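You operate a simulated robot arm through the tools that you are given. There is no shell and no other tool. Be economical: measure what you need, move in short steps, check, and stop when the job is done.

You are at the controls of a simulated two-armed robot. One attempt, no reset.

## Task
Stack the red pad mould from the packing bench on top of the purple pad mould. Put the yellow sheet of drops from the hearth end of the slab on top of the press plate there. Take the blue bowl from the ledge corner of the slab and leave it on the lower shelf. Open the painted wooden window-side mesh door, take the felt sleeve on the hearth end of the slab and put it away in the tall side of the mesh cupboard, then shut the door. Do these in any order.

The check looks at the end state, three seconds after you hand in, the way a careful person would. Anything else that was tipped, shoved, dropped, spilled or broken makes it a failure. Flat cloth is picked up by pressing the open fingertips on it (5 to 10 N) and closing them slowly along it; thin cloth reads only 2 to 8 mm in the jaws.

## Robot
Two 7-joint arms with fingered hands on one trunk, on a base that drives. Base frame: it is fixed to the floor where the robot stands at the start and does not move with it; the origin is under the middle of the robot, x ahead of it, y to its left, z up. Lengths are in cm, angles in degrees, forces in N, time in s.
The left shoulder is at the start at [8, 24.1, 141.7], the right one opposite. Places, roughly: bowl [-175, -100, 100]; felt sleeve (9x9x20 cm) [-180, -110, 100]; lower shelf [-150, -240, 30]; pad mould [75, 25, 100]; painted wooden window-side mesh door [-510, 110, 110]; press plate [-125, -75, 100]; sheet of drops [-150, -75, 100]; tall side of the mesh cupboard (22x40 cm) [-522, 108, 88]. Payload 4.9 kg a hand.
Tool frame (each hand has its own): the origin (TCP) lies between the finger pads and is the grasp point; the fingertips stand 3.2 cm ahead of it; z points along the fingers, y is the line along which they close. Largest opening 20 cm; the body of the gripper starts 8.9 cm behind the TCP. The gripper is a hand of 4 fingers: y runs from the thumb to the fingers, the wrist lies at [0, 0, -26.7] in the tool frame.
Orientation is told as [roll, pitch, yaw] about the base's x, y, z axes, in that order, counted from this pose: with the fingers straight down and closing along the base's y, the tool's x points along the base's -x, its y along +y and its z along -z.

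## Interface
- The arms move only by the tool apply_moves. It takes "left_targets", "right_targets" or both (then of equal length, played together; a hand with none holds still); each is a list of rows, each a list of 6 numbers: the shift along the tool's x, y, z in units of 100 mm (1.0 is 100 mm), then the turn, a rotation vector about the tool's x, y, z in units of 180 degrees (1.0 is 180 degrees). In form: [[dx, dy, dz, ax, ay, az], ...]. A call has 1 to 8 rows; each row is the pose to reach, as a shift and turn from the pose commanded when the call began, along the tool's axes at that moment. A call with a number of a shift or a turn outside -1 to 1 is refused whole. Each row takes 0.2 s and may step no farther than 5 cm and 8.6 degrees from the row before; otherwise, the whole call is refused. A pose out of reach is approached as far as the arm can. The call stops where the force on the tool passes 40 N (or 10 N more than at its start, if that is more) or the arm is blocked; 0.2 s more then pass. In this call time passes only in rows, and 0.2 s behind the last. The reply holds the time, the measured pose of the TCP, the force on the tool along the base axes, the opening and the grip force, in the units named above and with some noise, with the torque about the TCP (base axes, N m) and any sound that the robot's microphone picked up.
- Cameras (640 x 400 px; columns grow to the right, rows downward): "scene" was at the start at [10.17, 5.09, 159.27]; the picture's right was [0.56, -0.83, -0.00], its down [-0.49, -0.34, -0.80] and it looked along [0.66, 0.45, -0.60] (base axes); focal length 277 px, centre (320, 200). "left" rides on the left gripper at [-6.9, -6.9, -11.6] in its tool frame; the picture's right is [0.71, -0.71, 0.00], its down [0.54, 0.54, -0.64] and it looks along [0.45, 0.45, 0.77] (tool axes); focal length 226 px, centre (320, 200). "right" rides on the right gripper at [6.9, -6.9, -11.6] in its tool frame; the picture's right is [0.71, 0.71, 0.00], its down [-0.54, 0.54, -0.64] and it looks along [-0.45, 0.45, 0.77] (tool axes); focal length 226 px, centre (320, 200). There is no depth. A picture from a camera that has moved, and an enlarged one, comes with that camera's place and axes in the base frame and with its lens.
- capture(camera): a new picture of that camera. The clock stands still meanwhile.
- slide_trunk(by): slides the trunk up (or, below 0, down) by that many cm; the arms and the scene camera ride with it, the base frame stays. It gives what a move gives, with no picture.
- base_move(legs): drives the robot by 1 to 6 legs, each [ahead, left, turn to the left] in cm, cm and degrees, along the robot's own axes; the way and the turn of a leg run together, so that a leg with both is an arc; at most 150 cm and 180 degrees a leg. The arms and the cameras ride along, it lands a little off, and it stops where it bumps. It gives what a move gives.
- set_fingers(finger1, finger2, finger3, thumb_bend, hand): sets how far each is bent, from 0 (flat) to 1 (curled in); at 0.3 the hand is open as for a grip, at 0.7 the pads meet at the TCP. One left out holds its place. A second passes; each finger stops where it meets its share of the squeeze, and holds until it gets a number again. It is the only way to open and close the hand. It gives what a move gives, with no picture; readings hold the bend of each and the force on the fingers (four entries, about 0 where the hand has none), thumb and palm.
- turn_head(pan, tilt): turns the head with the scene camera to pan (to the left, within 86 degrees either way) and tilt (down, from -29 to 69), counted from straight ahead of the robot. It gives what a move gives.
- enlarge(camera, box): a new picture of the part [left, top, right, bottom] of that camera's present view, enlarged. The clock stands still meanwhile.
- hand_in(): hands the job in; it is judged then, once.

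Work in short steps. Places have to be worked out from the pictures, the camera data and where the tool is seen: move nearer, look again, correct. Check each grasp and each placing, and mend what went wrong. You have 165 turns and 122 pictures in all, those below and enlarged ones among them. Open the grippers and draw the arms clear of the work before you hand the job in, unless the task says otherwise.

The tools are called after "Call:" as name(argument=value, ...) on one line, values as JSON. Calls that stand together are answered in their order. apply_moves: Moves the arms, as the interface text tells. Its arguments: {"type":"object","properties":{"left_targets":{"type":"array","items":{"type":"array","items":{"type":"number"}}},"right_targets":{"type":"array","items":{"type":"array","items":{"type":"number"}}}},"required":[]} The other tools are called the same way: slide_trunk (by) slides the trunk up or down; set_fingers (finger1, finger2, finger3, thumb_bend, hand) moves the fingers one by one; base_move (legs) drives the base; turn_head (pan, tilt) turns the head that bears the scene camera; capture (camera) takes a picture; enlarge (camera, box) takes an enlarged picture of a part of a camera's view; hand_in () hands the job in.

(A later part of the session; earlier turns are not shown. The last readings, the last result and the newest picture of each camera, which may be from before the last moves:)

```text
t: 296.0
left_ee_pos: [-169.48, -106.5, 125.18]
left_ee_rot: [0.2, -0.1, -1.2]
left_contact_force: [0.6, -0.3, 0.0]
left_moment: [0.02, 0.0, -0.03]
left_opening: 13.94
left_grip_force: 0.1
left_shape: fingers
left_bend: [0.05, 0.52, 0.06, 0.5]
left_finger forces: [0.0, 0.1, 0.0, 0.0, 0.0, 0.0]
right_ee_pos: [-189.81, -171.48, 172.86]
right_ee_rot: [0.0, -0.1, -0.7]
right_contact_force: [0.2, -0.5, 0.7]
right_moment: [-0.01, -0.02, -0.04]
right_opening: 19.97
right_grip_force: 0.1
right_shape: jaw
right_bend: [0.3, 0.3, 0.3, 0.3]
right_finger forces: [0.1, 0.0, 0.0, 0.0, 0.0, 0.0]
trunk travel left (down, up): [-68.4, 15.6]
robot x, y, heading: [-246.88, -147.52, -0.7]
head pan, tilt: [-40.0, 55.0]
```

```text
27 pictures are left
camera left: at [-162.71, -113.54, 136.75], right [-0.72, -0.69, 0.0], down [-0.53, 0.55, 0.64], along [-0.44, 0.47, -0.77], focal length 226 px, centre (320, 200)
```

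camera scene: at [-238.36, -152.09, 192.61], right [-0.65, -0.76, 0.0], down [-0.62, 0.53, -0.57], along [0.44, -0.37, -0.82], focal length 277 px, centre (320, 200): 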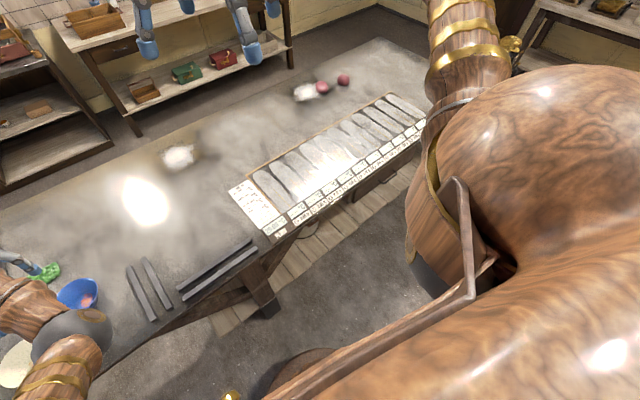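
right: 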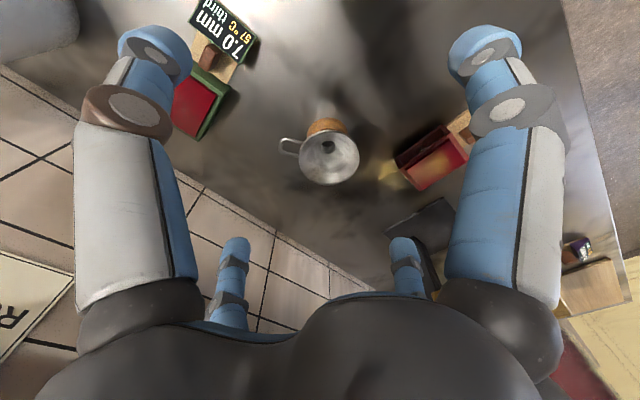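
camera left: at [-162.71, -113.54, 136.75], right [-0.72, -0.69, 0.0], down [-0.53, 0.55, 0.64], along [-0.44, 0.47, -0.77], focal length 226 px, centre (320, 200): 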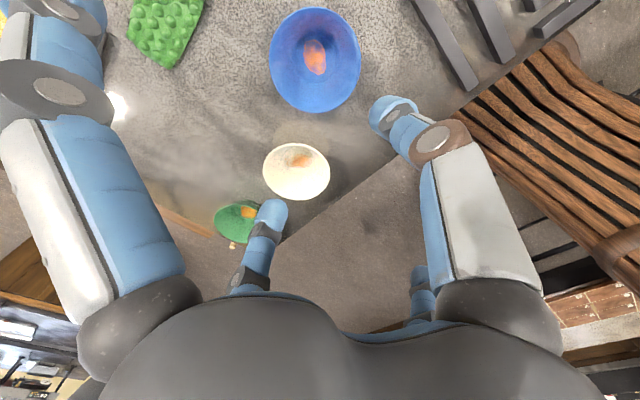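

Blue bowl centre ≈[-166.2,-108.5], rim radius 6.4; cream bowl lies diagonally between two fingers—good. Shelf on this side is clear around [-180,-218]. Align, open fingers, lower to just above.

Call:
set_fingers(hand="left", finger1=0.2, finger2=0.2, finger3=0.2, thumb_bend=0.2)

Call:
apply_moves(left_targets=[[-0.33, -0.2, 0, 0, 0, 0]])

Call:
slide_trunk(by=-16)

Call:
capture(camera="left")

```text
t: 297.0
left_ee_pos: [-169.48, -106.53, 125.22]
left_ee_rot: [0.2, -0.1, -1.2]
left_contact_force: [-0.6, 0.5, -0.4]
left_moment: [0.0, 0.0, -0.04]
left_opening: 16.16
left_grip_force: 0.0
left_shape: fingers
left_bend: [0.2, 0.2, 0.2, 0.2]
left_finger forces: [0.0, 0.0, 0.0, 0.0, 0.0, 0.0]
right_ee_pos: [-189.87, -171.49, 172.99]
right_ee_rot: [0.1, 0.0, -0.7]
right_contact_force: [-0.1, 1.3, -0.6]
right_moment: [-0.01, 0.0, -0.02]
right_opening: 20.02
right_grip_force: 0.0
right_shape: jaw
right_bend: [0.3, 0.3, 0.3, 0.3]
right_finger forces: [0.0, 0.0, 0.0, 0.1, 0.1, 0.0]
trunk travel left (down, up): [-68.4, 15.6]
robot x, y, heading: [-246.89, -147.54, -0.7]
head pan, tilt: [-40.0, 55.0]
```

```text
t: 297.4
left_ee_pos: [-166.26, -108.52, 125.24]
left_ee_rot: [0.2, 0.1, -1.1]
left_contact_force: [0.7, 0.6, -0.5]
left_moment: [-0.01, 0.01, -0.03]
left_opening: 16.19
left_grip_force: 0.1
left_shape: fingers
left_bend: [0.2, 0.2, 0.2, 0.2]
left_finger forces: [0.0, 0.1, 0.1, 0.0, 0.1, 0.0]
right_ee_pos: [-189.84, -171.62, 172.91]
right_ee_rot: [0.0, -0.1, -0.6]
right_contact_force: [0.2, 0.7, -0.8]
right_moment: [0.0, 0.03, -0.03]
right_opening: 19.99
right_grip_force: 0.0
right_shape: jaw
right_bend: [0.3, 0.3, 0.3, 0.3]
right_finger forces: [0.0, 0.1, 0.0, 0.1, 0.0, 0.0]
trunk travel left (down, up): [-68.4, 15.6]
robot x, y, heading: [-246.71, -147.68, -0.6]
head pan, tilt: [-40.0, 55.0]
```

```text
t: 299.2
left_ee_pos: [-166.13, -108.42, 109.31]
left_ee_rot: [0.2, 0.0, -1.1]
left_contact_force: [-0.4, 0.2, 0.1]
left_moment: [0.01, 0.01, -0.02]
left_opening: 16.16
left_grip_force: 0.0
left_shape: fingers
left_bend: [0.2, 0.2, 0.2, 0.2]
left_finger forces: [0.1, 0.1, 0.0, 0.0, 0.0, 0.0]
right_ee_pos: [-189.97, -171.43, 156.93]
right_ee_rot: [-0.1, 0.0, -0.7]
right_contact_force: [-0.3, 0.9, -1.0]
right_moment: [-0.02, 0.01, 0.01]
right_opening: 19.99
right_grip_force: 0.0
right_shape: jaw
right_bend: [0.3, 0.3, 0.3, 0.3]
right_finger forces: [0.1, 0.1, 0.1, 0.2, 0.0, 0.2]
trunk travel left (down, up): [-52.4, 31.6]
robot x, y, heading: [-247.32, -147.34, -0.6]
head pan, tilt: [-40.0, 55.0]
```

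```text
26 pictures are left
camera left: at [-159.48, -115.54, 120.94], right [-0.72, -0.69, 0.0], down [-0.53, 0.55, 0.64], along [-0.44, 0.47, -0.77], focal length 226 px, centre (320, 200)
```

left: 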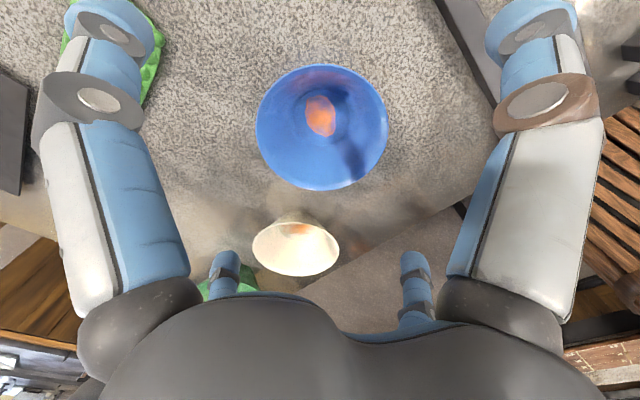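

Bowl centre refined to ≈[-165.5,-109.1]. Nudge and lower to TCP z≈100.5.

Call:
apply_moves(left_targets=[[-0.06, -0.07, 0.2, 0, 0, 0], [-0.06, -0.07, 0.5, 0, 0, 0], [-0.06, -0.07, 0.75, 0, 0, 0], [-0.06, -0.07, 0.88, 0, 0, 0]])

Call:
capture(camera="left")

```text
t: 300.2
left_ee_pos: [-165.67, -109.0, 100.44]
left_ee_rot: [0.1, -0.1, -1.2]
left_contact_force: [0.4, -0.3, -0.8]
left_moment: [-0.04, 0.0, -0.04]
left_opening: 16.2
left_grip_force: 0.0
left_shape: fingers
left_bend: [0.2, 0.2, 0.2, 0.2]
left_finger forces: [0.0, 0.0, 0.0, 0.0, 0.1, 0.0]
right_ee_pos: [-189.7, -171.35, 157.01]
right_ee_rot: [0.0, -0.1, -0.7]
right_contact_force: [0.1, 0.1, 0.2]
right_moment: [0.03, 0.02, 0.04]
right_opening: 19.98
right_grip_force: 0.0
right_shape: jaw
right_bend: [0.3, 0.3, 0.3, 0.3]
right_finger forces: [0.0, 0.1, 0.0, 0.0, 0.0, 0.1]
trunk travel left (down, up): [-52.4, 31.6]
robot x, y, heading: [-246.2, -147.62, -0.8]
head pan, tilt: [-40.0, 55.0]
```

```text
25 pictures are left
camera left: at [-158.92, -116.14, 112.05], right [-0.72, -0.69, 0.0], down [-0.53, 0.55, 0.64], along [-0.44, 0.47, -0.77], focal length 226 px, centre (320, 200)
```

left: 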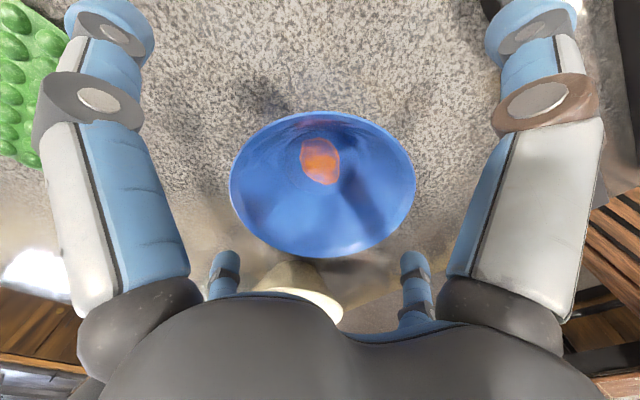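

Centred (rim z≈99.6). Lower 8 mm more and close all four fingers gradually.

Call:
apply_moves(left_targets=[[0, -0.03, 0.08, 0, 0, 0]])

Call:
set_fingers(hand="left", finger1=0.33, finger2=0.33, finger3=0.33, thumb_bend=0.33)

Call:
capture(camera="left")

```text
t: 300.6
left_ee_pos: [-165.61, -109.34, 99.63]
left_ee_rot: [0.2, -0.1, -1.2]
left_contact_force: [0.2, -1.1, -0.1]
left_moment: [0.04, 0.02, -0.02]
left_opening: 16.2
left_grip_force: 0.1
left_shape: fingers
left_bend: [0.2, 0.2, 0.2, 0.2]
left_finger forces: [0.0, 0.0, 0.1, 0.0, 0.1, 0.0]
right_ee_pos: [-189.78, -171.44, 156.97]
right_ee_rot: [0.0, 0.0, -0.8]
right_contact_force: [0.5, 0.0, -0.1]
right_moment: [0.01, 0.0, 0.01]
right_opening: 20.01
right_grip_force: 0.1
right_shape: jaw
right_bend: [0.3, 0.3, 0.3, 0.3]
right_finger forces: [0.0, 0.1, 0.0, 0.0, 0.0, 0.0]
trunk travel left (down, up): [-52.4, 31.6]
robot x, y, heading: [-246.77, -147.52, -0.8]
head pan, tilt: [-40.0, 55.0]
```

```text
t: 301.6
left_ee_pos: [-165.73, -109.38, 99.7]
left_ee_rot: [0.2, -0.1, -1.2]
left_contact_force: [-0.6, -0.4, 0.1]
left_moment: [0.0, 0.0, -0.02]
left_opening: 13.06
left_grip_force: 0.0
left_shape: fingers
left_bend: [0.33, 0.33, 0.33, 0.33]
left_finger forces: [0.1, 0.1, 0.1, 0.0, 0.0, 0.1]
right_ee_pos: [-189.82, -171.62, 157.04]
right_ee_rot: [0.1, 0.0, -0.8]
right_contact_force: [-0.4, -0.2, -0.5]
right_moment: [0.0, -0.01, -0.03]
right_opening: 19.96
right_grip_force: 0.0
right_shape: jaw
right_bend: [0.3, 0.3, 0.3, 0.3]
right_finger forces: [0.0, 0.0, 0.0, 0.0, 0.0, 0.0]
trunk travel left (down, up): [-52.4, 31.6]
robot x, y, heading: [-246.68, -147.26, -0.5]
head pan, tilt: [-40.0, 55.0]
```

```text
24 pictures are left
camera left: at [-158.9, -116.4, 111.26], right [-0.72, -0.69, 0.0], down [-0.53, 0.55, 0.64], along [-0.44, 0.47, -0.77], focal length 226 px, centre (320, 200)
```

left: 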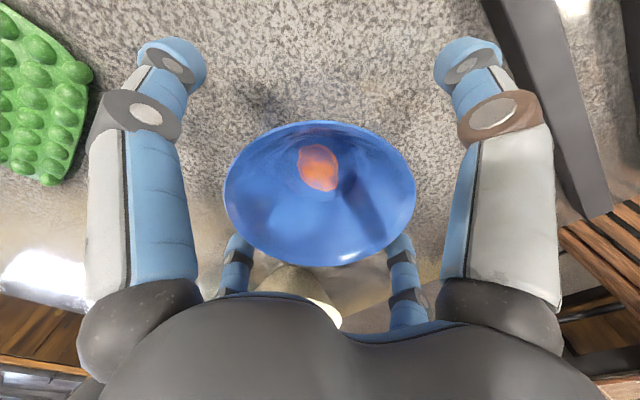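

Symmetric. Close to contact.

Call:
set_fingers(hand="left", finger1=0.44, finger2=0.44, finger3=0.44, thumb_bend=0.44)

Call:
set_fingers(hand="left", finger1=0.54, finger2=0.54, finger3=0.54, thumb_bend=0.54)

Call:
capture(camera="left")

```text
t: 302.6
left_ee_pos: [-165.61, -109.31, 99.72]
left_ee_rot: [0.1, 0.0, -1.2]
left_contact_force: [0.3, 0.3, 0.4]
left_moment: [0.02, 0.03, -0.02]
left_opening: 9.14
left_grip_force: 1.4
left_shape: fingers
left_bend: [0.44, 0.43, 0.43, 0.44]
left_finger forces: [0.0, 0.8, 1.4, 0.0, 0.0, 0.1]
right_ee_pos: [-189.88, -171.47, 157.1]
right_ee_rot: [0.0, 0.0, -0.8]
right_contact_force: [-1.6, -0.8, 0.1]
right_moment: [-0.03, -0.03, -0.01]
right_opening: 20.01
right_grip_force: 0.0
right_shape: jaw
right_bend: [0.3, 0.3, 0.3, 0.3]
right_finger forces: [0.0, 0.0, 0.1, 0.1, 0.0, 0.0]
trunk travel left (down, up): [-52.4, 31.6]
robot x, y, heading: [-246.89, -147.49, -0.8]
head pan, tilt: [-40.0, 55.0]
```

```text
t: 303.6
left_ee_pos: [-165.69, -109.27, 99.68]
left_ee_rot: [0.2, -0.1, -1.2]
left_contact_force: [1.8, -0.1, 3.6]
left_moment: [0.08, 0.08, 0.04]
left_opening: 6.87
left_grip_force: 18.1
left_shape: fingers
left_bend: [0.51, 0.46, 0.46, 0.51]
left_finger forces: [5.4, 11.0, 9.0, 0.1, 10.4, 0.0]
right_ee_pos: [-189.89, -171.58, 156.87]
right_ee_rot: [0.0, 0.0, -0.7]
right_contact_force: [0.0, 0.9, 0.6]
right_moment: [0.03, 0.03, 0.01]
right_opening: 19.99
right_grip_force: 0.1
right_shape: jaw
right_bend: [0.3, 0.3, 0.3, 0.3]
right_finger forces: [0.0, 0.0, 0.0, 0.1, 0.0, 0.0]
trunk travel left (down, up): [-52.4, 31.6]
robot x, y, heading: [-246.83, -147.52, -0.7]
head pan, tilt: [-40.0, 55.0]
```

```text
23 pictures are left
camera left: at [-158.91, -116.44, 111.3], right [-0.72, -0.69, 0.0], down [-0.53, 0.55, 0.64], along [-0.44, 0.47, -0.77], focal length 226 px, centre (320, 200)
```

left: 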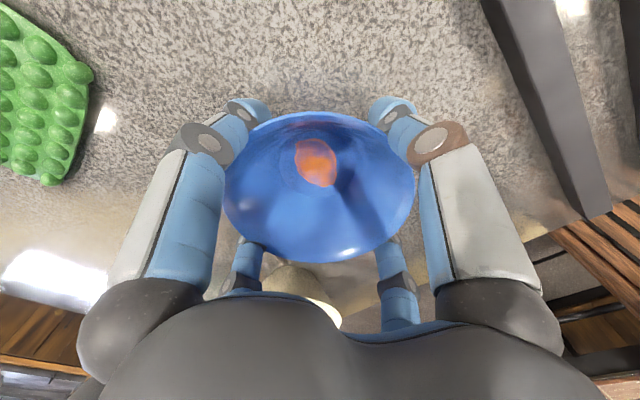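

All four fingers grip the bowl evenly. Lift 4 cm and check level.

Call:
slide_trunk(by=4)

Call:
capture(camera="left")

```text
t: 304.4
left_ee_pos: [-165.46, -109.33, 103.7]
left_ee_rot: [0.1, 0.0, -1.3]
left_contact_force: [-0.1, 0.1, -2.2]
left_moment: [0.02, 0.02, -0.01]
left_opening: 6.89
left_grip_force: 17.7
left_shape: fingers
left_bend: [0.51, 0.46, 0.46, 0.51]
left_finger forces: [5.2, 11.1, 8.9, 0.0, 10.2, 0.0]
right_ee_pos: [-189.84, -171.47, 161.03]
right_ee_rot: [0.0, 0.1, -0.7]
right_contact_force: [0.3, 0.2, -0.8]
right_moment: [0.02, 0.0, 0.02]
right_opening: 19.97
right_grip_force: 0.1
right_shape: jaw
right_bend: [0.3, 0.3, 0.3, 0.3]
right_finger forces: [0.1, 0.0, 0.1, 0.1, 0.0, 0.0]
trunk travel left (down, up): [-56.4, 27.6]
robot x, y, heading: [-247.13, -147.77, -0.8]
head pan, tilt: [-40.0, 55.0]
```

```text
22 pictures are left
camera left: at [-158.89, -116.41, 115.2], right [-0.72, -0.69, 0.0], down [-0.53, 0.55, 0.64], along [-0.44, 0.47, -0.76], focal length 226 px, centre (320, 200)
```

left: 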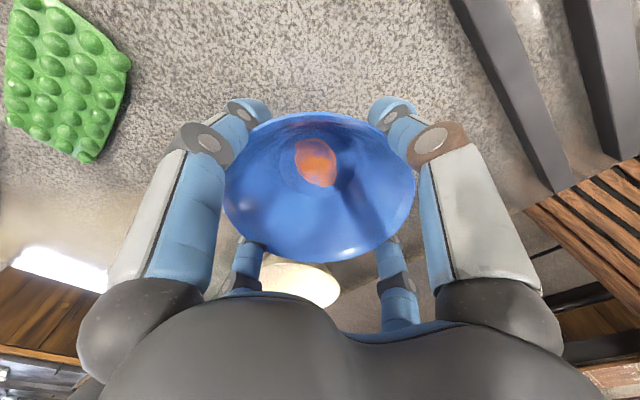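

Level and secure. The corridor is too tight to lower the bowl beside the slab, so I'll carry it around to the +x side. Raise and drive out through the passage.

Call:
slide_trunk(by=22)

Call:
base_move(legs=[[0, 0, 0.8], [0, 95, 0], [0, 97, 0]])

```text
t: 306.8
left_ee_pos: [-165.67, -109.3, 125.7]
left_ee_rot: [0.2, 0.0, -1.2]
left_contact_force: [-0.2, -0.9, -2.3]
left_moment: [-0.03, -0.01, 0.0]
left_opening: 6.82
left_grip_force: 18.0
left_shape: fingers
left_bend: [0.51, 0.46, 0.46, 0.51]
left_finger forces: [5.1, 11.0, 8.9, 0.1, 10.3, 0.1]
right_ee_pos: [-189.89, -171.46, 182.96]
right_ee_rot: [-0.1, 0.1, -0.7]
right_contact_force: [0.9, 0.1, -0.2]
right_moment: [0.01, -0.02, -0.04]
right_opening: 19.98
right_grip_force: 0.1
right_shape: jaw
right_bend: [0.3, 0.3, 0.3, 0.3]
right_finger forces: [0.0, 0.0, 0.1, 0.0, 0.1, 0.0]
trunk travel left (down, up): [-78.4, 5.6]
robot x, y, heading: [-246.54, -148.13, -0.8]
head pan, tilt: [-40.0, 55.0]
```

```text
t: 316.7
left_ee_pos: [-163.13, 81.66, 125.82]
left_ee_rot: [0.2, -0.2, -1.9]
left_contact_force: [-0.1, 1.1, -1.8]
left_moment: [0.02, 0.0, -0.02]
left_opening: 6.85
left_grip_force: 17.8
left_shape: fingers
left_bend: [0.51, 0.46, 0.46, 0.51]
left_finger forces: [5.2, 11.0, 8.9, 0.0, 10.3, 0.1]
right_ee_pos: [-188.03, 19.67, 182.99]
right_ee_rot: [0.0, 0.0, -1.5]
right_contact_force: [0.0, -0.5, -0.8]
right_moment: [0.05, -0.03, 0.0]
right_opening: 19.97
right_grip_force: 0.0
right_shape: jaw
right_bend: [0.3, 0.3, 0.3, 0.3]
right_finger forces: [0.0, 0.0, 0.0, 0.1, 0.0, 0.0]
trunk travel left (down, up): [-78.4, 5.6]
robot x, y, heading: [-245.05, 44.7, -1.2]
head pan, tilt: [-40.0, 55.0]
```

Grip steady. Continue through the passage and turn about on the packing-bench side.

Call:
base_move(legs=[[0, 0, 1.2], [125, 0, 0], [62, 0, 0], [0, 0, -180]])

Call:
capture(camera="left")

```text
t: 333.8
left_ee_pos: [-142.1, 5.89, 125.55]
left_ee_rot: [0.2, -0.1, 176.3]
left_contact_force: [-0.2, 0.2, -2.0]
left_moment: [-0.01, -0.01, 0.0]
left_opening: 6.83
left_grip_force: 16.4
left_shape: fingers
left_bend: [0.51, 0.46, 0.47, 0.51]
left_finger forces: [4.9, 10.7, 7.4, 0.1, 10.1, 0.1]
right_ee_pos: [-115.25, 67.01, 183.06]
right_ee_rot: [-0.1, 0.0, 176.8]
right_contact_force: [0.2, -0.6, -0.4]
right_moment: [0.0, 0.0, -0.01]
right_opening: 19.99
right_grip_force: 0.0
right_shape: jaw
right_bend: [0.3, 0.3, 0.3, 0.3]
right_finger forces: [0.0, 0.1, 0.1, 0.1, 0.1, 0.0]
trunk travel left (down, up): [-78.4, 5.6]
robot x, y, heading: [-58.88, 40.77, 176.5]
head pan, tilt: [-40.0, 55.0]
```

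```text
21 pictures are left
camera left: at [-148.51, 13.24, 137.21], right [0.75, 0.66, 0.0], down [0.51, -0.57, 0.64], along [0.42, -0.49, -0.77], focal length 226 px, centre (320, 200)
```

left: 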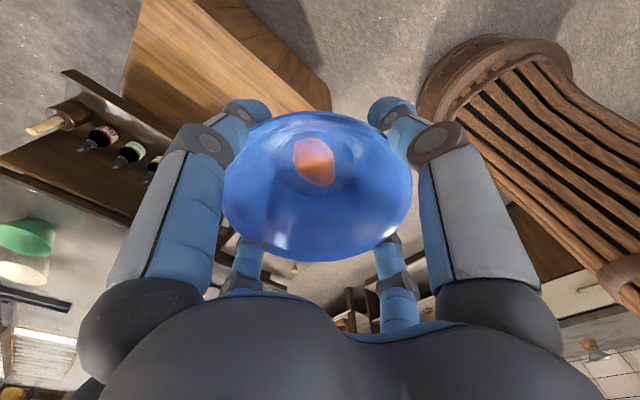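

Bowl steady. Fix heading, retract the arm 10 cm, and drive to the shelf bay (y≈−220 for the hand).

Call:
apply_moves(left_targets=[[0.3, 0, 0, 0, 0, 0], [0.6, 0, 0, 0, 0, 0], [0.9, 0, 0, 0, 0, 0], [1, 0, 0, 0, 0, 0]])

Call:
base_move(legs=[[0, 0, 3.5], [-44, 0, 0], [0, 112, 0], [0, 112, 0]])

Call:
turn_head(pan=20, tilt=50)

Call:
capture(camera="scene")

```text
t: 334.8
left_ee_pos: [-132.15, 5.24, 125.78]
left_ee_rot: [0.2, -0.1, 176.2]
left_contact_force: [0.5, 0.5, -1.8]
left_moment: [0.04, -0.02, 0.02]
left_opening: 6.82
left_grip_force: 17.0
left_shape: fingers
left_bend: [0.51, 0.46, 0.47, 0.51]
left_finger forces: [4.9, 10.8, 7.6, 0.0, 10.0, 0.0]
right_ee_pos: [-115.21, 67.0, 182.96]
right_ee_rot: [-0.1, 0.0, 176.8]
right_contact_force: [-0.5, 0.2, 0.0]
right_moment: [0.0, 0.01, -0.02]
right_opening: 19.97
right_grip_force: 0.0
right_shape: jaw
right_bend: [0.3, 0.3, 0.3, 0.3]
right_finger forces: [0.1, 0.1, 0.0, 0.0, 0.1, 0.0]
trunk travel left (down, up): [-78.4, 5.6]
robot x, y, heading: [-59.43, 40.87, 176.9]
head pan, tilt: [-40.0, 55.0]
```

```text
t: 348.5
left_ee_pos: [-84.0, -222.7, 125.8]
left_ee_rot: [0.2, -0.1, 179.7]
left_contact_force: [0.3, 0.4, -1.7]
left_moment: [0.01, -0.02, 0.0]
left_opening: 6.81
left_grip_force: 16.7
left_shape: fingers
left_bend: [0.51, 0.46, 0.47, 0.51]
left_finger forces: [5.0, 10.9, 7.5, 0.0, 10.0, 0.0]
right_ee_pos: [-70.62, -159.96, 182.97]
right_ee_rot: [0.1, -0.1, -180.0]
right_contact_force: [-0.7, 0.7, 0.0]
right_moment: [-0.01, -0.02, 0.01]
right_opening: 20.0
right_grip_force: 0.1
right_shape: jaw
right_bend: [0.3, 0.3, 0.3, 0.3]
right_finger forces: [0.1, 0.1, 0.1, 0.0, 0.2, 0.0]
trunk travel left (down, up): [-78.4, 5.6]
robot x, y, heading: [-13.51, -183.12, -179.9]
head pan, tilt: [-40.0, 55.0]
```

```text
t: 349.8
left_ee_pos: [-83.87, -222.96, 125.83]
left_ee_rot: [0.2, -0.1, 179.7]
left_contact_force: [-0.3, 0.0, -1.6]
left_moment: [0.02, 0.02, 0.01]
left_opening: 6.83
left_grip_force: 16.3
left_shape: fingers
left_bend: [0.51, 0.46, 0.47, 0.51]
left_finger forces: [4.8, 10.9, 7.4, 0.0, 10.1, 0.0]
right_ee_pos: [-70.61, -160.14, 182.96]
right_ee_rot: [-0.1, 0.0, -179.8]
right_contact_force: [0.1, 0.3, 0.1]
right_moment: [0.01, -0.03, -0.02]
right_opening: 19.97
right_grip_force: 0.1
right_shape: jaw
right_bend: [0.3, 0.3, 0.3, 0.3]
right_finger forces: [0.0, 0.0, 0.0, 0.0, 0.0, 0.0]
trunk travel left (down, up): [-78.4, 5.6]
robot x, y, heading: [-13.59, -183.28, -179.9]
head pan, tilt: [20.0, 50.0]
```

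```text
20 pictures are left
camera scene: at [-23.68, -185.83, 203.25], right [-0.34, 0.94, 0.0], down [0.72, 0.26, -0.64], along [-0.6, -0.22, -0.77], focal length 277 px, centre (320, 200)
```

scene: 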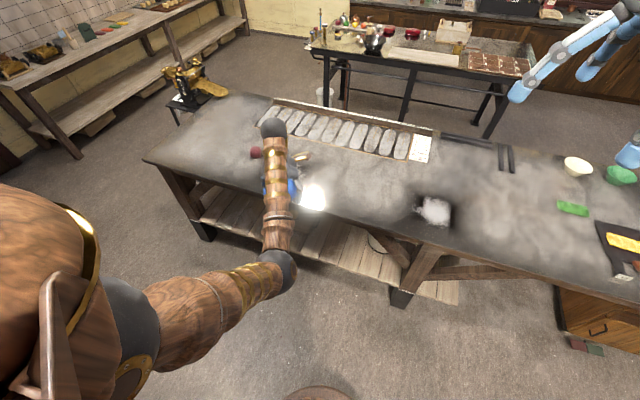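

The hand is in front of the bay between the legs. Raise the right hand while lowering the left by arm, then slide the trunk down.

Call:
apply_moves(left_targets=[[0, 0, 0.35, 0, 0, 0], [0, 0, 0.7, 0, 0, 0], [0, 0, 1, 0, 0, 0]], right_targets=[[0.2, 0, -0.35, 0, 0, 0], [0.4, 0, -0.7, 0, 0, 0], [0.5, 0, -1, 0, 0, 0]])

Call:
slide_trunk(by=-45)

Call:
capture(camera="scene")

```text
t: 350.6
left_ee_pos: [-83.83, -223.12, 115.72]
left_ee_rot: [0.2, -0.1, 179.7]
left_contact_force: [-0.8, -0.5, -0.9]
left_moment: [0.0, 0.04, 0.01]
left_opening: 6.81
left_grip_force: 16.7
left_shape: fingers
left_bend: [0.51, 0.46, 0.47, 0.51]
left_finger forces: [4.9, 10.9, 7.5, 0.0, 9.9, 0.0]
right_ee_pos: [-65.33, -160.4, 193.28]
right_ee_rot: [-0.2, -0.1, -179.8]
right_contact_force: [0.1, -0.5, -0.9]
right_moment: [-0.02, 0.0, 0.02]
right_opening: 19.99
right_grip_force: 0.0
right_shape: jaw
right_bend: [0.3, 0.3, 0.3, 0.3]
right_finger forces: [0.1, 0.0, 0.1, 0.0, 0.0, 0.1]
trunk travel left (down, up): [-78.4, 5.6]
robot x, y, heading: [-12.98, -183.35, -179.8]
head pan, tilt: [20.0, 50.0]
```

```text
refused: -45 is not a number from -40 to 40
```

```text
19 pictures are left
camera scene: at [-23.46, -185.99, 203.26], right [-0.35, 0.94, 0.0], down [0.72, 0.26, -0.64], along [-0.6, -0.22, -0.77], focal length 277 px, centre (320, 200)
```

scene: 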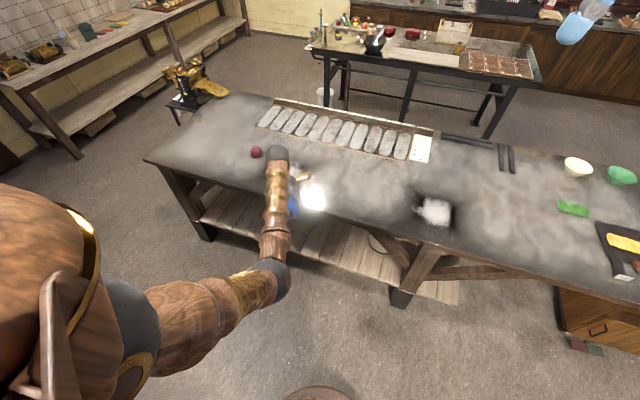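

Trunk slides are limited to 40 per call; slide −40 and check.

Call:
slide_trunk(by=-40)

Call:
capture(camera="scene")

Call:
capture(camera="left")

```text
t: 354.5
left_ee_pos: [-83.92, -223.0, 75.72]
left_ee_rot: [0.2, -0.1, 179.6]
left_contact_force: [-0.1, 0.8, -1.3]
left_moment: [0.01, 0.03, 0.01]
left_opening: 6.8
left_grip_force: 16.6
left_shape: fingers
left_bend: [0.51, 0.46, 0.47, 0.51]
left_finger forces: [4.9, 11.0, 7.5, 0.1, 10.0, 0.0]
right_ee_pos: [-65.53, -160.29, 153.04]
right_ee_rot: [0.0, 0.1, -179.9]
right_contact_force: [0.3, -0.1, 0.5]
right_moment: [-0.04, -0.02, -0.01]
right_opening: 20.0
right_grip_force: 0.1
right_shape: jaw
right_bend: [0.3, 0.3, 0.3, 0.3]
right_finger forces: [0.0, 0.0, 0.1, 0.1, 0.0, 0.1]
trunk travel left (down, up): [-38.4, 45.6]
robot x, y, heading: [-13.17, -183.31, -179.7]
head pan, tilt: [20.0, 50.0]
```

```text
18 pictures are left
camera scene: at [-23.64, -185.86, 163.26], right [-0.34, 0.94, 0.0], down [0.72, 0.26, -0.64], along [-0.6, -0.22, -0.77], focal length 277 px, centre (320, 200)
```

scene: 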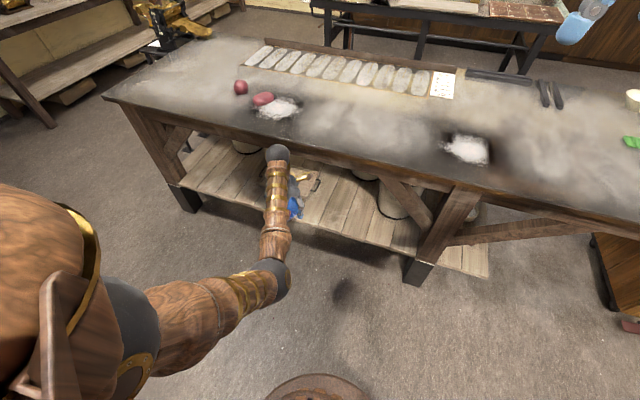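

```text
17 pictures are left
camera left: at [-90.74, -216.04, 87.33], right [0.71, 0.7, 0.0], down [0.54, -0.54, 0.64], along [0.45, -0.46, -0.77], focal length 226 px, centre (320, 200)
```

left: 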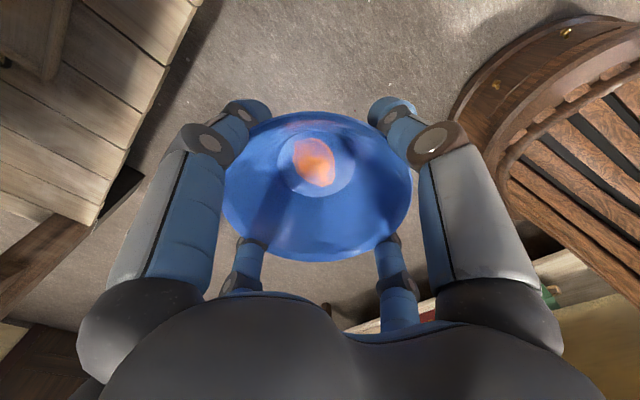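

Shelf front edge ≈x −107.7, z≈28. Zoom to check box and bucket positions behind the target.

Call:
enlarge(camera="scene", box=[230, 130, 450, 265])

```text
2.91 times, centred on (340, 198) of scene
camera zoom: at [-23.64, -185.86, 163.26], right [-0.34, 0.94, 0.0], down [0.72, 0.26, -0.64], along [-0.6, -0.22, -0.77], focal length 806 px, centre (262, 207)
```

zoom: 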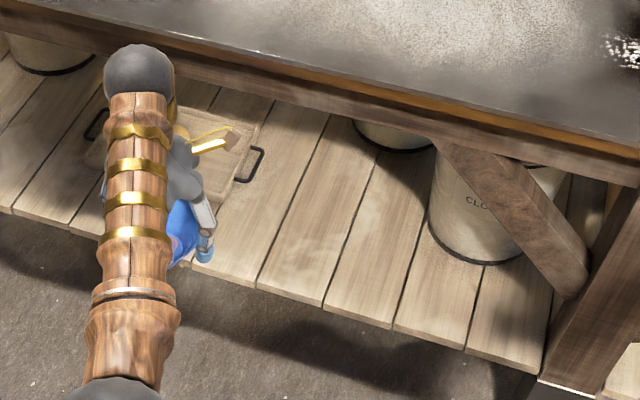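

Clear spot at ≈[-121,-212], between tray and bucket. Shift right 11, lower trunk by 37 (bowl base ≈4 cm above shelf), still outside the edge.

Call:
base_move(legs=[[0, -11, 0]])

Call:
slide_trunk(by=-36.5)

Call:
capture(camera="scene")

Call:
capture(camera="left")

```text
t: 355.7
left_ee_pos: [-84.02, -212.32, 75.65]
left_ee_rot: [0.1, 0.0, 179.7]
left_contact_force: [-0.1, -0.4, -1.2]
left_moment: [0.05, -0.03, -0.03]
left_opening: 6.79
left_grip_force: 16.7
left_shape: fingers
left_bend: [0.51, 0.46, 0.47, 0.51]
left_finger forces: [4.9, 10.9, 7.5, 0.0, 9.9, 0.0]
right_ee_pos: [-65.48, -149.54, 153.15]
right_ee_rot: [-0.1, 0.0, -179.7]
right_contact_force: [-0.3, -0.4, -0.1]
right_moment: [0.01, 0.03, -0.02]
right_opening: 20.0
right_grip_force: 0.2
right_shape: jaw
right_bend: [0.3, 0.3, 0.3, 0.3]
right_finger forces: [0.0, 0.0, 0.1, 0.0, 0.1, 0.0]
trunk travel left (down, up): [-38.4, 45.6]
robot x, y, heading: [-13.22, -172.49, -180.0]
head pan, tilt: [20.0, 50.0]
```

```text
t: 359.2
left_ee_pos: [-83.99, -212.14, 39.18]
left_ee_rot: [0.1, -0.1, 179.7]
left_contact_force: [0.8, 0.1, -1.6]
left_moment: [-0.01, 0.01, -0.01]
left_opening: 6.8
left_grip_force: 16.3
left_shape: fingers
left_bend: [0.51, 0.46, 0.47, 0.51]
left_finger forces: [5.0, 10.8, 7.4, 0.1, 9.9, 0.1]
right_ee_pos: [-65.65, -149.44, 116.68]
right_ee_rot: [-0.1, 0.0, -179.7]
right_contact_force: [0.9, -0.4, -0.2]
right_moment: [0.0, -0.02, 0.01]
right_opening: 19.99
right_grip_force: 0.1
right_shape: jaw
right_bend: [0.3, 0.3, 0.3, 0.3]
right_finger forces: [0.0, 0.0, 0.0, 0.0, 0.1, 0.0]
trunk travel left (down, up): [-1.9, 82.1]
robot x, y, heading: [-12.95, -172.46, -179.6]
head pan, tilt: [20.0, 50.0]
```

```text
15 pictures are left
camera scene: at [-23.66, -175.03, 126.76], right [-0.34, 0.94, 0.0], down [0.72, 0.26, -0.64], along [-0.6, -0.22, -0.77], focal length 277 px, centre (320, 200)
```

scene: 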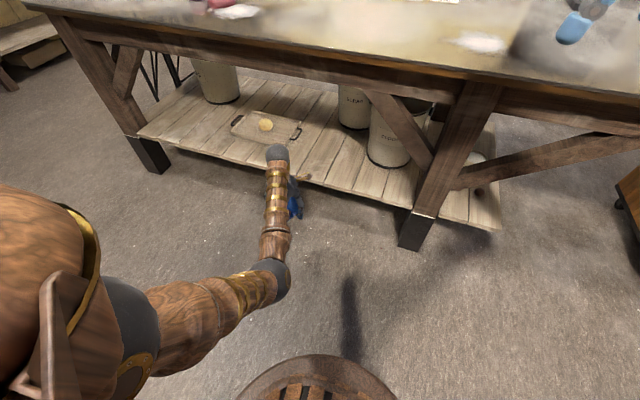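

```text
14 pictures are left
camera left: at [-90.75, -205.25, 50.81], right [0.71, 0.7, 0.0], down [0.54, -0.54, 0.64], along [0.45, -0.46, -0.76], focal length 226 px, centre (320, 200)
```

left: 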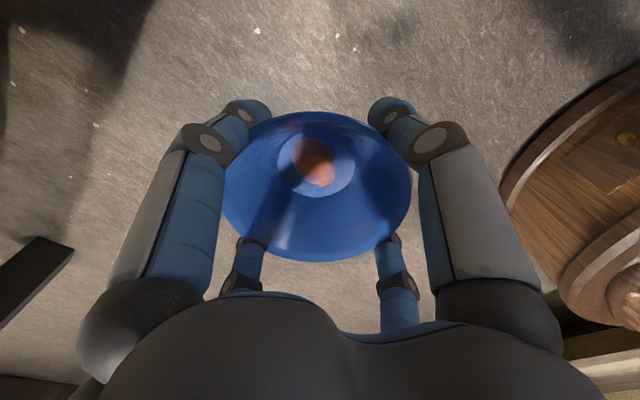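

Bowl is level. To be safe about the shelf height (≈28–33), raise 3 cm, then drive ahead 20 and re-check clearance under the slab rail (~82).

Call:
slide_trunk(by=3)

Call:
base_move(legs=[[20, 0, 0]])

Call:
capture(camera="scene")

Call:
capture(camera="left")

```text
t: 359.9
left_ee_pos: [-84.04, -212.15, 42.09]
left_ee_rot: [0.2, 0.0, 179.7]
left_contact_force: [0.6, -1.2, -2.7]
left_moment: [0.01, 0.0, 0.0]
left_opening: 6.85
left_grip_force: 16.3
left_shape: fingers
left_bend: [0.51, 0.46, 0.47, 0.51]
left_finger forces: [4.9, 11.0, 7.4, 0.1, 9.8, 0.0]
right_ee_pos: [-65.54, -149.34, 119.48]
right_ee_rot: [0.0, 0.0, -179.8]
right_contact_force: [0.7, 0.7, 0.3]
right_moment: [0.0, 0.0, 0.04]
right_opening: 19.98
right_grip_force: 0.0
right_shape: jaw
right_bend: [0.3, 0.3, 0.3, 0.3]
right_finger forces: [0.0, 0.0, 0.2, 0.0, 0.0, 0.1]
trunk travel left (down, up): [-4.9, 79.1]
robot x, y, heading: [-13.44, -172.82, -179.7]
head pan, tilt: [20.0, 50.0]
```

```text
t: 361.5
left_ee_pos: [-103.55, -212.71, 42.01]
left_ee_rot: [0.1, 0.0, 180.1]
left_contact_force: [-0.2, -0.5, -2.5]
left_moment: [-0.02, 0.0, 0.0]
left_opening: 6.8
left_grip_force: 17.1
left_shape: fingers
left_bend: [0.51, 0.46, 0.47, 0.51]
left_finger forces: [4.9, 10.9, 7.5, 0.1, 9.9, 0.0]
right_ee_pos: [-85.62, -149.81, 119.48]
right_ee_rot: [0.0, 0.0, -179.5]
right_contact_force: [-0.5, 0.3, -0.6]
right_moment: [0.0, -0.05, -0.01]
right_opening: 20.01
right_grip_force: 0.0
right_shape: jaw
right_bend: [0.3, 0.3, 0.3, 0.3]
right_finger forces: [0.0, 0.0, 0.0, 0.0, 0.1, 0.0]
trunk travel left (down, up): [-4.9, 79.1]
robot x, y, heading: [-33.15, -172.69, -179.4]
head pan, tilt: [20.0, 50.0]
```

```text
13 pictures are left
camera scene: at [-43.63, -175.19, 129.74], right [-0.35, 0.94, 0.0], down [0.72, 0.27, -0.64], along [-0.6, -0.22, -0.77], focal length 277 px, centre (320, 200)
```

scene: 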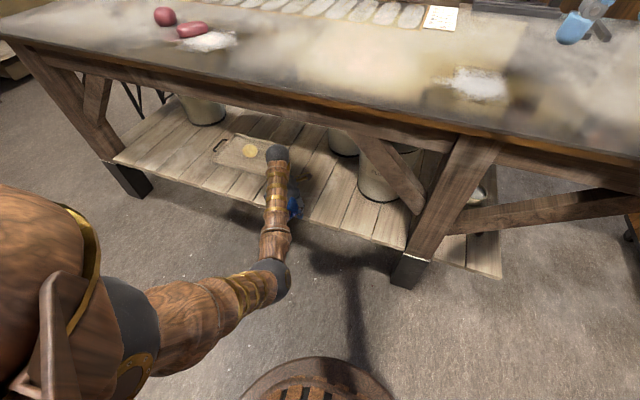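

```text
12 pictures are left
camera left: at [-110.48, -205.77, 53.73], right [0.71, 0.71, 0.0], down [0.54, -0.54, 0.64], along [0.45, -0.46, -0.76], focal length 226 px, centre (320, 200)
```

left: 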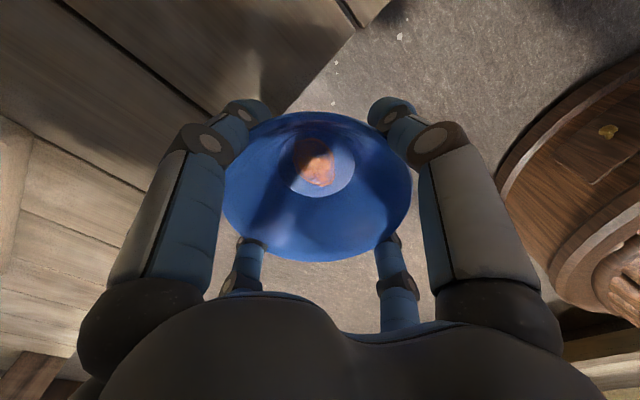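

Shelf top ≈31.5, so ~4.5 cm under the bowl; the wrist (≈69) clears the rail. Advance 17 cm.

Call:
base_move(legs=[[17.5, 0, -0.4]])

Call:
capture(camera="left")

```text
t: 363.0
left_ee_pos: [-121.06, -212.39, 42.22]
left_ee_rot: [0.3, 0.1, 179.7]
left_contact_force: [0.3, 0.8, -1.5]
left_moment: [0.02, -0.05, -0.01]
left_opening: 6.8
left_grip_force: 16.6
left_shape: fingers
left_bend: [0.51, 0.46, 0.47, 0.51]
left_finger forces: [4.8, 10.9, 7.5, 0.0, 9.8, 0.0]
right_ee_pos: [-102.76, -149.7, 119.59]
right_ee_rot: [-0.1, 0.1, -179.7]
right_contact_force: [-0.6, -0.4, -0.1]
right_moment: [0.02, -0.02, 0.01]
right_opening: 20.01
right_grip_force: 0.0
right_shape: jaw
right_bend: [0.3, 0.3, 0.3, 0.3]
right_finger forces: [0.1, 0.0, 0.1, 0.0, 0.0, 0.0]
trunk travel left (down, up): [-4.9, 79.1]
robot x, y, heading: [-50.22, -172.58, -179.8]
head pan, tilt: [20.0, 50.0]
```

```text
11 pictures are left
camera left: at [-127.91, -205.48, 53.71], right [0.71, 0.7, 0.0], down [0.54, -0.54, 0.64], along [0.45, -0.46, -0.76], focal length 226 px, centre (320, 200)
```

left: 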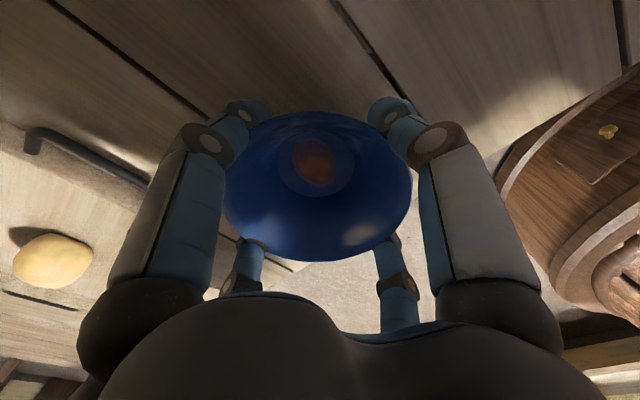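

Over the free boards. Lower with the arm in guarded steps until it seats.

Call:
apply_moves(left_targets=[[0, 0, 0.15, 0, 0, 0], [0, 0, 0.3, 0, 0, 0], [0, 0, 0.38, 0, 0, 0]])

Call:
apply_moves(left_targets=[[0, 0, 0.03, 0, 0, 0], [0, 0, 0.06, 0, 0, 0]])

Call:
apply_moves(left_targets=[[0, 0, 0.03, 0, 0, 0], [0, 0, 0.06, 0, 0, 0]])

```text
t: 363.8
left_ee_pos: [-121.19, -212.39, 38.6]
left_ee_rot: [0.2, -0.2, 179.7]
left_contact_force: [-0.3, 0.5, 10.9]
left_moment: [-0.35, -0.37, 0.0]
left_opening: 6.79
left_grip_force: 16.6
left_shape: fingers
left_bend: [0.51, 0.45, 0.47, 0.51]
left_finger forces: [5.1, 10.9, 7.9, 0.0, 9.4, 0.0]
right_ee_pos: [-102.67, -149.47, 119.79]
right_ee_rot: [0.0, -0.1, -179.8]
right_contact_force: [0.1, 0.1, 0.0]
right_moment: [0.0, 0.01, 0.0]
right_opening: 19.99
right_grip_force: 0.0
right_shape: jaw
right_bend: [0.3, 0.3, 0.3, 0.3]
right_finger forces: [0.1, 0.0, 0.0, 0.0, 0.0, 0.0]
trunk travel left (down, up): [-4.9, 79.1]
robot x, y, heading: [-50.4, -172.83, -179.6]
head pan, tilt: [20.0, 50.0]
```

```text
t: 364.4
left_ee_pos: [-121.0, -212.34, 38.05]
left_ee_rot: [0.3, -0.2, 179.6]
left_contact_force: [-0.2, 1.2, 18.9]
left_moment: [-0.51, -0.19, -0.03]
left_opening: 6.37
left_grip_force: 16.3
left_shape: fingers
left_bend: [0.51, 0.45, 0.47, 0.52]
left_finger forces: [5.3, 11.8, 8.1, 0.0, 7.4, 0.0]
right_ee_pos: [-102.52, -149.56, 119.57]
right_ee_rot: [-0.1, -0.2, -179.9]
right_contact_force: [0.4, 0.0, 0.1]
right_moment: [-0.03, -0.02, 0.03]
right_opening: 19.98
right_grip_force: 0.1
right_shape: jaw
right_bend: [0.3, 0.3, 0.3, 0.3]
right_finger forces: [0.0, 0.1, 0.0, 0.1, 0.0, 0.1]
trunk travel left (down, up): [-4.9, 79.1]
robot x, y, heading: [-50.82, -172.62, -179.9]
head pan, tilt: [20.0, 50.0]
```

```text
t: 365.0
left_ee_pos: [-120.96, -212.42, 37.35]
left_ee_rot: [0.2, 0.0, 179.7]
left_contact_force: [-1.5, -1.1, 17.0]
left_moment: [-0.31, -0.11, -0.01]
left_opening: 6.17
left_grip_force: 16.2
left_shape: fingers
left_bend: [0.52, 0.45, 0.48, 0.53]
left_finger forces: [4.7, 12.6, 6.9, 0.1, 8.5, 0.0]
right_ee_pos: [-102.54, -149.52, 119.71]
right_ee_rot: [0.1, -0.1, -179.9]
right_contact_force: [-0.4, 0.1, 0.1]
right_moment: [0.0, 0.02, -0.01]
right_opening: 20.0
right_grip_force: 0.0
right_shape: jaw
right_bend: [0.3, 0.3, 0.3, 0.3]
right_finger forces: [0.0, 0.0, 0.0, 0.1, 0.0, 0.1]
trunk travel left (down, up): [-4.9, 79.1]
robot x, y, heading: [-50.47, -173.15, -179.9]
head pan, tilt: [20.0, 50.0]
```

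Seated (fingers slid 1 cm down the walls). Check level, then release.

Call:
capture(camera="left")

Call:
apply_moves(left_targets=[[0, 0, -0.06, 0, 0, 0]])

Call:
set_fingers(hand="left", finger1=0.36, finger2=0.33, finger3=0.33, thumb_bend=0.36)

Call:
set_fingers(hand="left", finger1=0.24, finger2=0.24, finger3=0.24, thumb_bend=0.24)

Call:
capture(camera="left")

```text
10 pictures are left
camera left: at [-127.8, -205.52, 48.92], right [0.71, 0.7, 0.0], down [0.54, -0.54, 0.64], along [0.45, -0.46, -0.77], focal length 226 px, centre (320, 200)
```

left: 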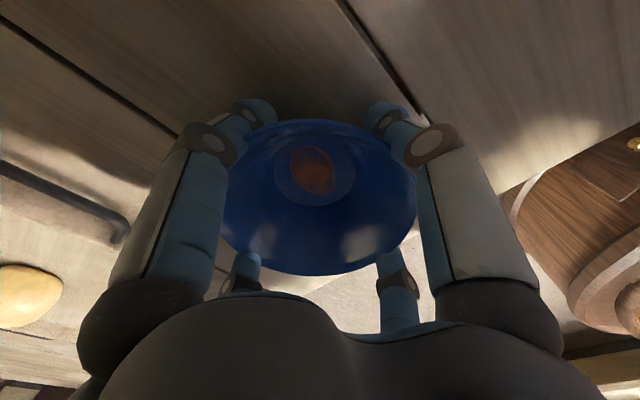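

```text
t: 365.4
left_ee_pos: [-120.95, -212.62, 37.7]
left_ee_rot: [0.1, 0.1, 179.7]
left_contact_force: [0.8, -1.0, -1.9]
left_moment: [0.01, 0.0, -0.01]
left_opening: 6.15
left_grip_force: 16.4
left_shape: fingers
left_bend: [0.52, 0.45, 0.48, 0.53]
left_finger forces: [4.8, 12.1, 8.1, 0.1, 6.4, 0.0]
right_ee_pos: [-102.83, -149.59, 119.57]
right_ee_rot: [-0.1, 0.0, -179.7]
right_contact_force: [0.3, 0.4, -0.2]
right_moment: [0.02, -0.01, -0.01]
right_opening: 20.0
right_grip_force: 0.1
right_shape: jaw
right_bend: [0.3, 0.3, 0.3, 0.3]
right_finger forces: [0.0, 0.0, 0.1, 0.0, 0.1, 0.0]
trunk travel left (down, up): [-4.9, 79.1]
robot x, y, heading: [-50.24, -172.74, -179.3]
head pan, tilt: [20.0, 50.0]
```

```text
t: 366.4
left_ee_pos: [-120.98, -212.42, 37.9]
left_ee_rot: [0.2, 0.1, 179.6]
left_contact_force: [1.4, -0.5, -0.8]
left_moment: [0.04, 0.01, 0.01]
left_opening: 11.91
left_grip_force: 0.1
left_shape: fingers
left_bend: [0.36, 0.33, 0.33, 0.36]
left_finger forces: [0.0, 0.0, 0.0, 0.1, 0.0, 0.1]
right_ee_pos: [-102.76, -149.64, 119.59]
right_ee_rot: [0.1, -0.1, -179.8]
right_contact_force: [-0.7, 0.8, 0.2]
right_moment: [-0.01, 0.01, -0.03]
right_opening: 19.99
right_grip_force: 0.0
right_shape: jaw
right_bend: [0.3, 0.3, 0.3, 0.3]
right_finger forces: [0.0, 0.0, 0.0, 0.1, 0.0, 0.0]
trunk travel left (down, up): [-4.9, 79.1]
robot x, y, heading: [-50.15, -172.6, -179.6]
head pan, tilt: [20.0, 50.0]
```

```text
t: 367.4
left_ee_pos: [-120.98, -212.51, 37.75]
left_ee_rot: [0.2, 0.1, 179.8]
left_contact_force: [-0.1, -0.2, -0.5]
left_moment: [-0.04, -0.04, 0.02]
left_opening: 15.28
left_grip_force: 0.0
left_shape: fingers
left_bend: [0.24, 0.24, 0.24, 0.24]
left_finger forces: [0.0, 0.0, 0.1, 0.0, 0.1, 0.0]
right_ee_pos: [-102.78, -149.7, 119.61]
right_ee_rot: [0.1, 0.0, -179.9]
right_contact_force: [-0.1, 0.4, 0.0]
right_moment: [-0.04, -0.01, 0.0]
right_opening: 19.97
right_grip_force: 0.1
right_shape: jaw
right_bend: [0.3, 0.3, 0.3, 0.3]
right_finger forces: [0.0, 0.0, 0.0, 0.0, 0.0, 0.1]
trunk travel left (down, up): [-4.9, 79.1]
robot x, y, heading: [-50.66, -172.55, -179.9]
head pan, tilt: [20.0, 50.0]
```

```text
9 pictures are left
camera left: at [-127.83, -205.54, 49.44], right [0.71, 0.7, 0.0], down [0.54, -0.54, 0.64], along [0.45, -0.46, -0.76], focal length 226 px, centre (320, 200)
```

left: 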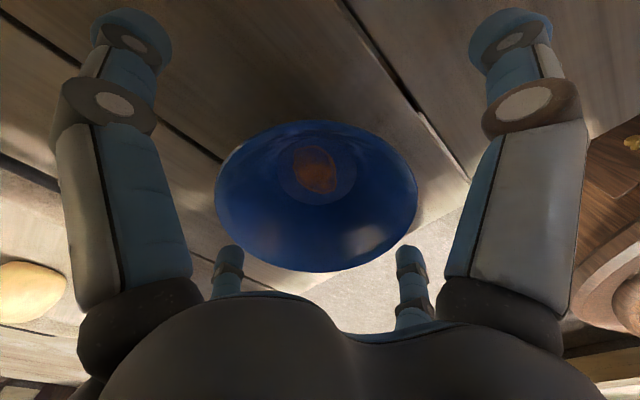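

Bowl stands free with its drop inside. Raise 7 cm (still under the rail) so the tips clear the rim, then back straight out.

Call:
apply_moves(left_targets=[[0, 0, -0.25, 0, 0, 0], [0, 0, -0.5, 0, 0, 0], [0, 0, -0.7, 0, 0, 0]])

Call:
capture(camera="left")

```text
t: 368.2
left_ee_pos: [-121.14, -212.46, 44.93]
left_ee_rot: [0.1, 0.0, 179.6]
left_contact_force: [-0.7, -0.3, -0.7]
left_moment: [-0.01, 0.01, 0.0]
left_opening: 15.26
left_grip_force: 0.2
left_shape: fingers
left_bend: [0.24, 0.24, 0.24, 0.24]
left_finger forces: [0.0, 0.0, 0.0, 0.1, 0.1, 0.1]
right_ee_pos: [-102.7, -149.63, 119.67]
right_ee_rot: [0.0, 0.0, -179.8]
right_contact_force: [-0.2, -0.2, -0.1]
right_moment: [0.02, 0.01, 0.03]
right_opening: 19.98
right_grip_force: 0.0
right_shape: jaw
right_bend: [0.3, 0.3, 0.3, 0.3]
right_finger forces: [0.0, 0.0, 0.1, 0.0, 0.1, 0.0]
trunk travel left (down, up): [-4.9, 79.1]
robot x, y, heading: [-50.75, -173.03, -179.6]
head pan, tilt: [20.0, 50.0]
```

```text
8 pictures are left
camera left: at [-127.92, -205.53, 56.5], right [0.71, 0.7, 0.0], down [0.54, -0.54, 0.64], along [0.45, -0.46, -0.76], focal length 226 px, centre (320, 200)
```

left: 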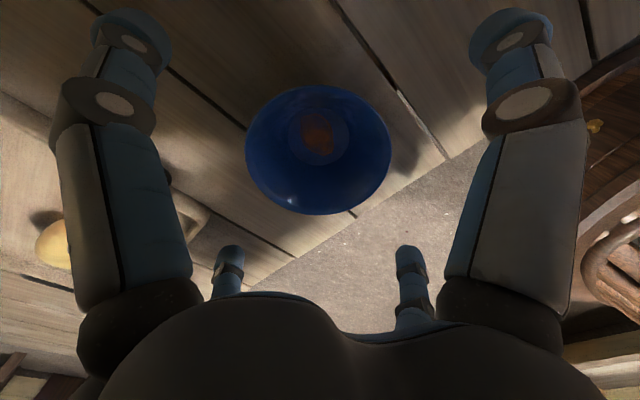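

Flatten the fingers for extra rim clearance and back straight out.

Call:
set_fingers(hand="left", finger1=0.05, finger2=0.15, finger3=0.15, thumb_bend=0.15)

Call:
base_move(legs=[[-38, 0, 0]])

Call:
capture(camera="scene")

```text
t: 369.2
left_ee_pos: [-121.07, -212.41, 44.81]
left_ee_rot: [0.1, 0.0, 179.6]
left_contact_force: [0.0, -0.1, 0.4]
left_moment: [0.02, 0.03, -0.02]
left_opening: 17.67
left_grip_force: 0.1
left_shape: fingers
left_bend: [0.06, 0.15, 0.15, 0.15]
left_finger forces: [0.0, 0.0, 0.0, 0.0, 0.1, 0.1]
right_ee_pos: [-102.66, -149.56, 119.59]
right_ee_rot: [-0.1, 0.0, -179.7]
right_contact_force: [0.5, 0.2, -0.4]
right_moment: [-0.01, 0.06, -0.02]
right_opening: 19.99
right_grip_force: 0.1
right_shape: jaw
right_bend: [0.3, 0.3, 0.3, 0.3]
right_finger forces: [0.0, 0.0, 0.1, 0.1, 0.1, 0.1]
trunk travel left (down, up): [-4.9, 79.1]
robot x, y, heading: [-50.57, -172.75, -179.6]
head pan, tilt: [20.0, 50.0]
```

```text
t: 371.6
left_ee_pos: [-83.5, -212.11, 44.94]
left_ee_rot: [0.2, -0.2, 179.4]
left_contact_force: [0.9, -0.6, -0.2]
left_moment: [-0.03, 0.05, 0.0]
left_opening: 17.67
left_grip_force: 0.0
left_shape: fingers
left_bend: [0.06, 0.15, 0.15, 0.15]
left_finger forces: [0.0, 0.1, 0.0, 0.1, 0.0, 0.1]
right_ee_pos: [-64.74, -149.29, 119.6]
right_ee_rot: [0.0, 0.0, 179.9]
right_contact_force: [1.0, -0.5, 0.1]
right_moment: [-0.02, 0.02, 0.03]
right_opening: 19.98
right_grip_force: 0.1
right_shape: jaw
right_bend: [0.3, 0.3, 0.3, 0.3]
right_finger forces: [0.1, 0.1, 0.1, 0.0, 0.0, 0.1]
trunk travel left (down, up): [-4.9, 79.1]
robot x, y, heading: [-12.56, -172.79, 179.8]
head pan, tilt: [20.0, 50.0]
```

```text
7 pictures are left
camera scene: at [-22.99, -175.16, 129.76], right [-0.34, 0.94, 0.0], down [0.72, 0.26, -0.64], along [-0.6, -0.22, -0.77], focal length 277 px, centre (320, 200)
```

scene: 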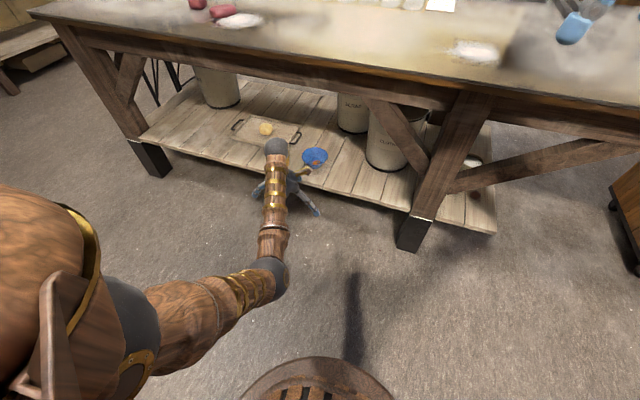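

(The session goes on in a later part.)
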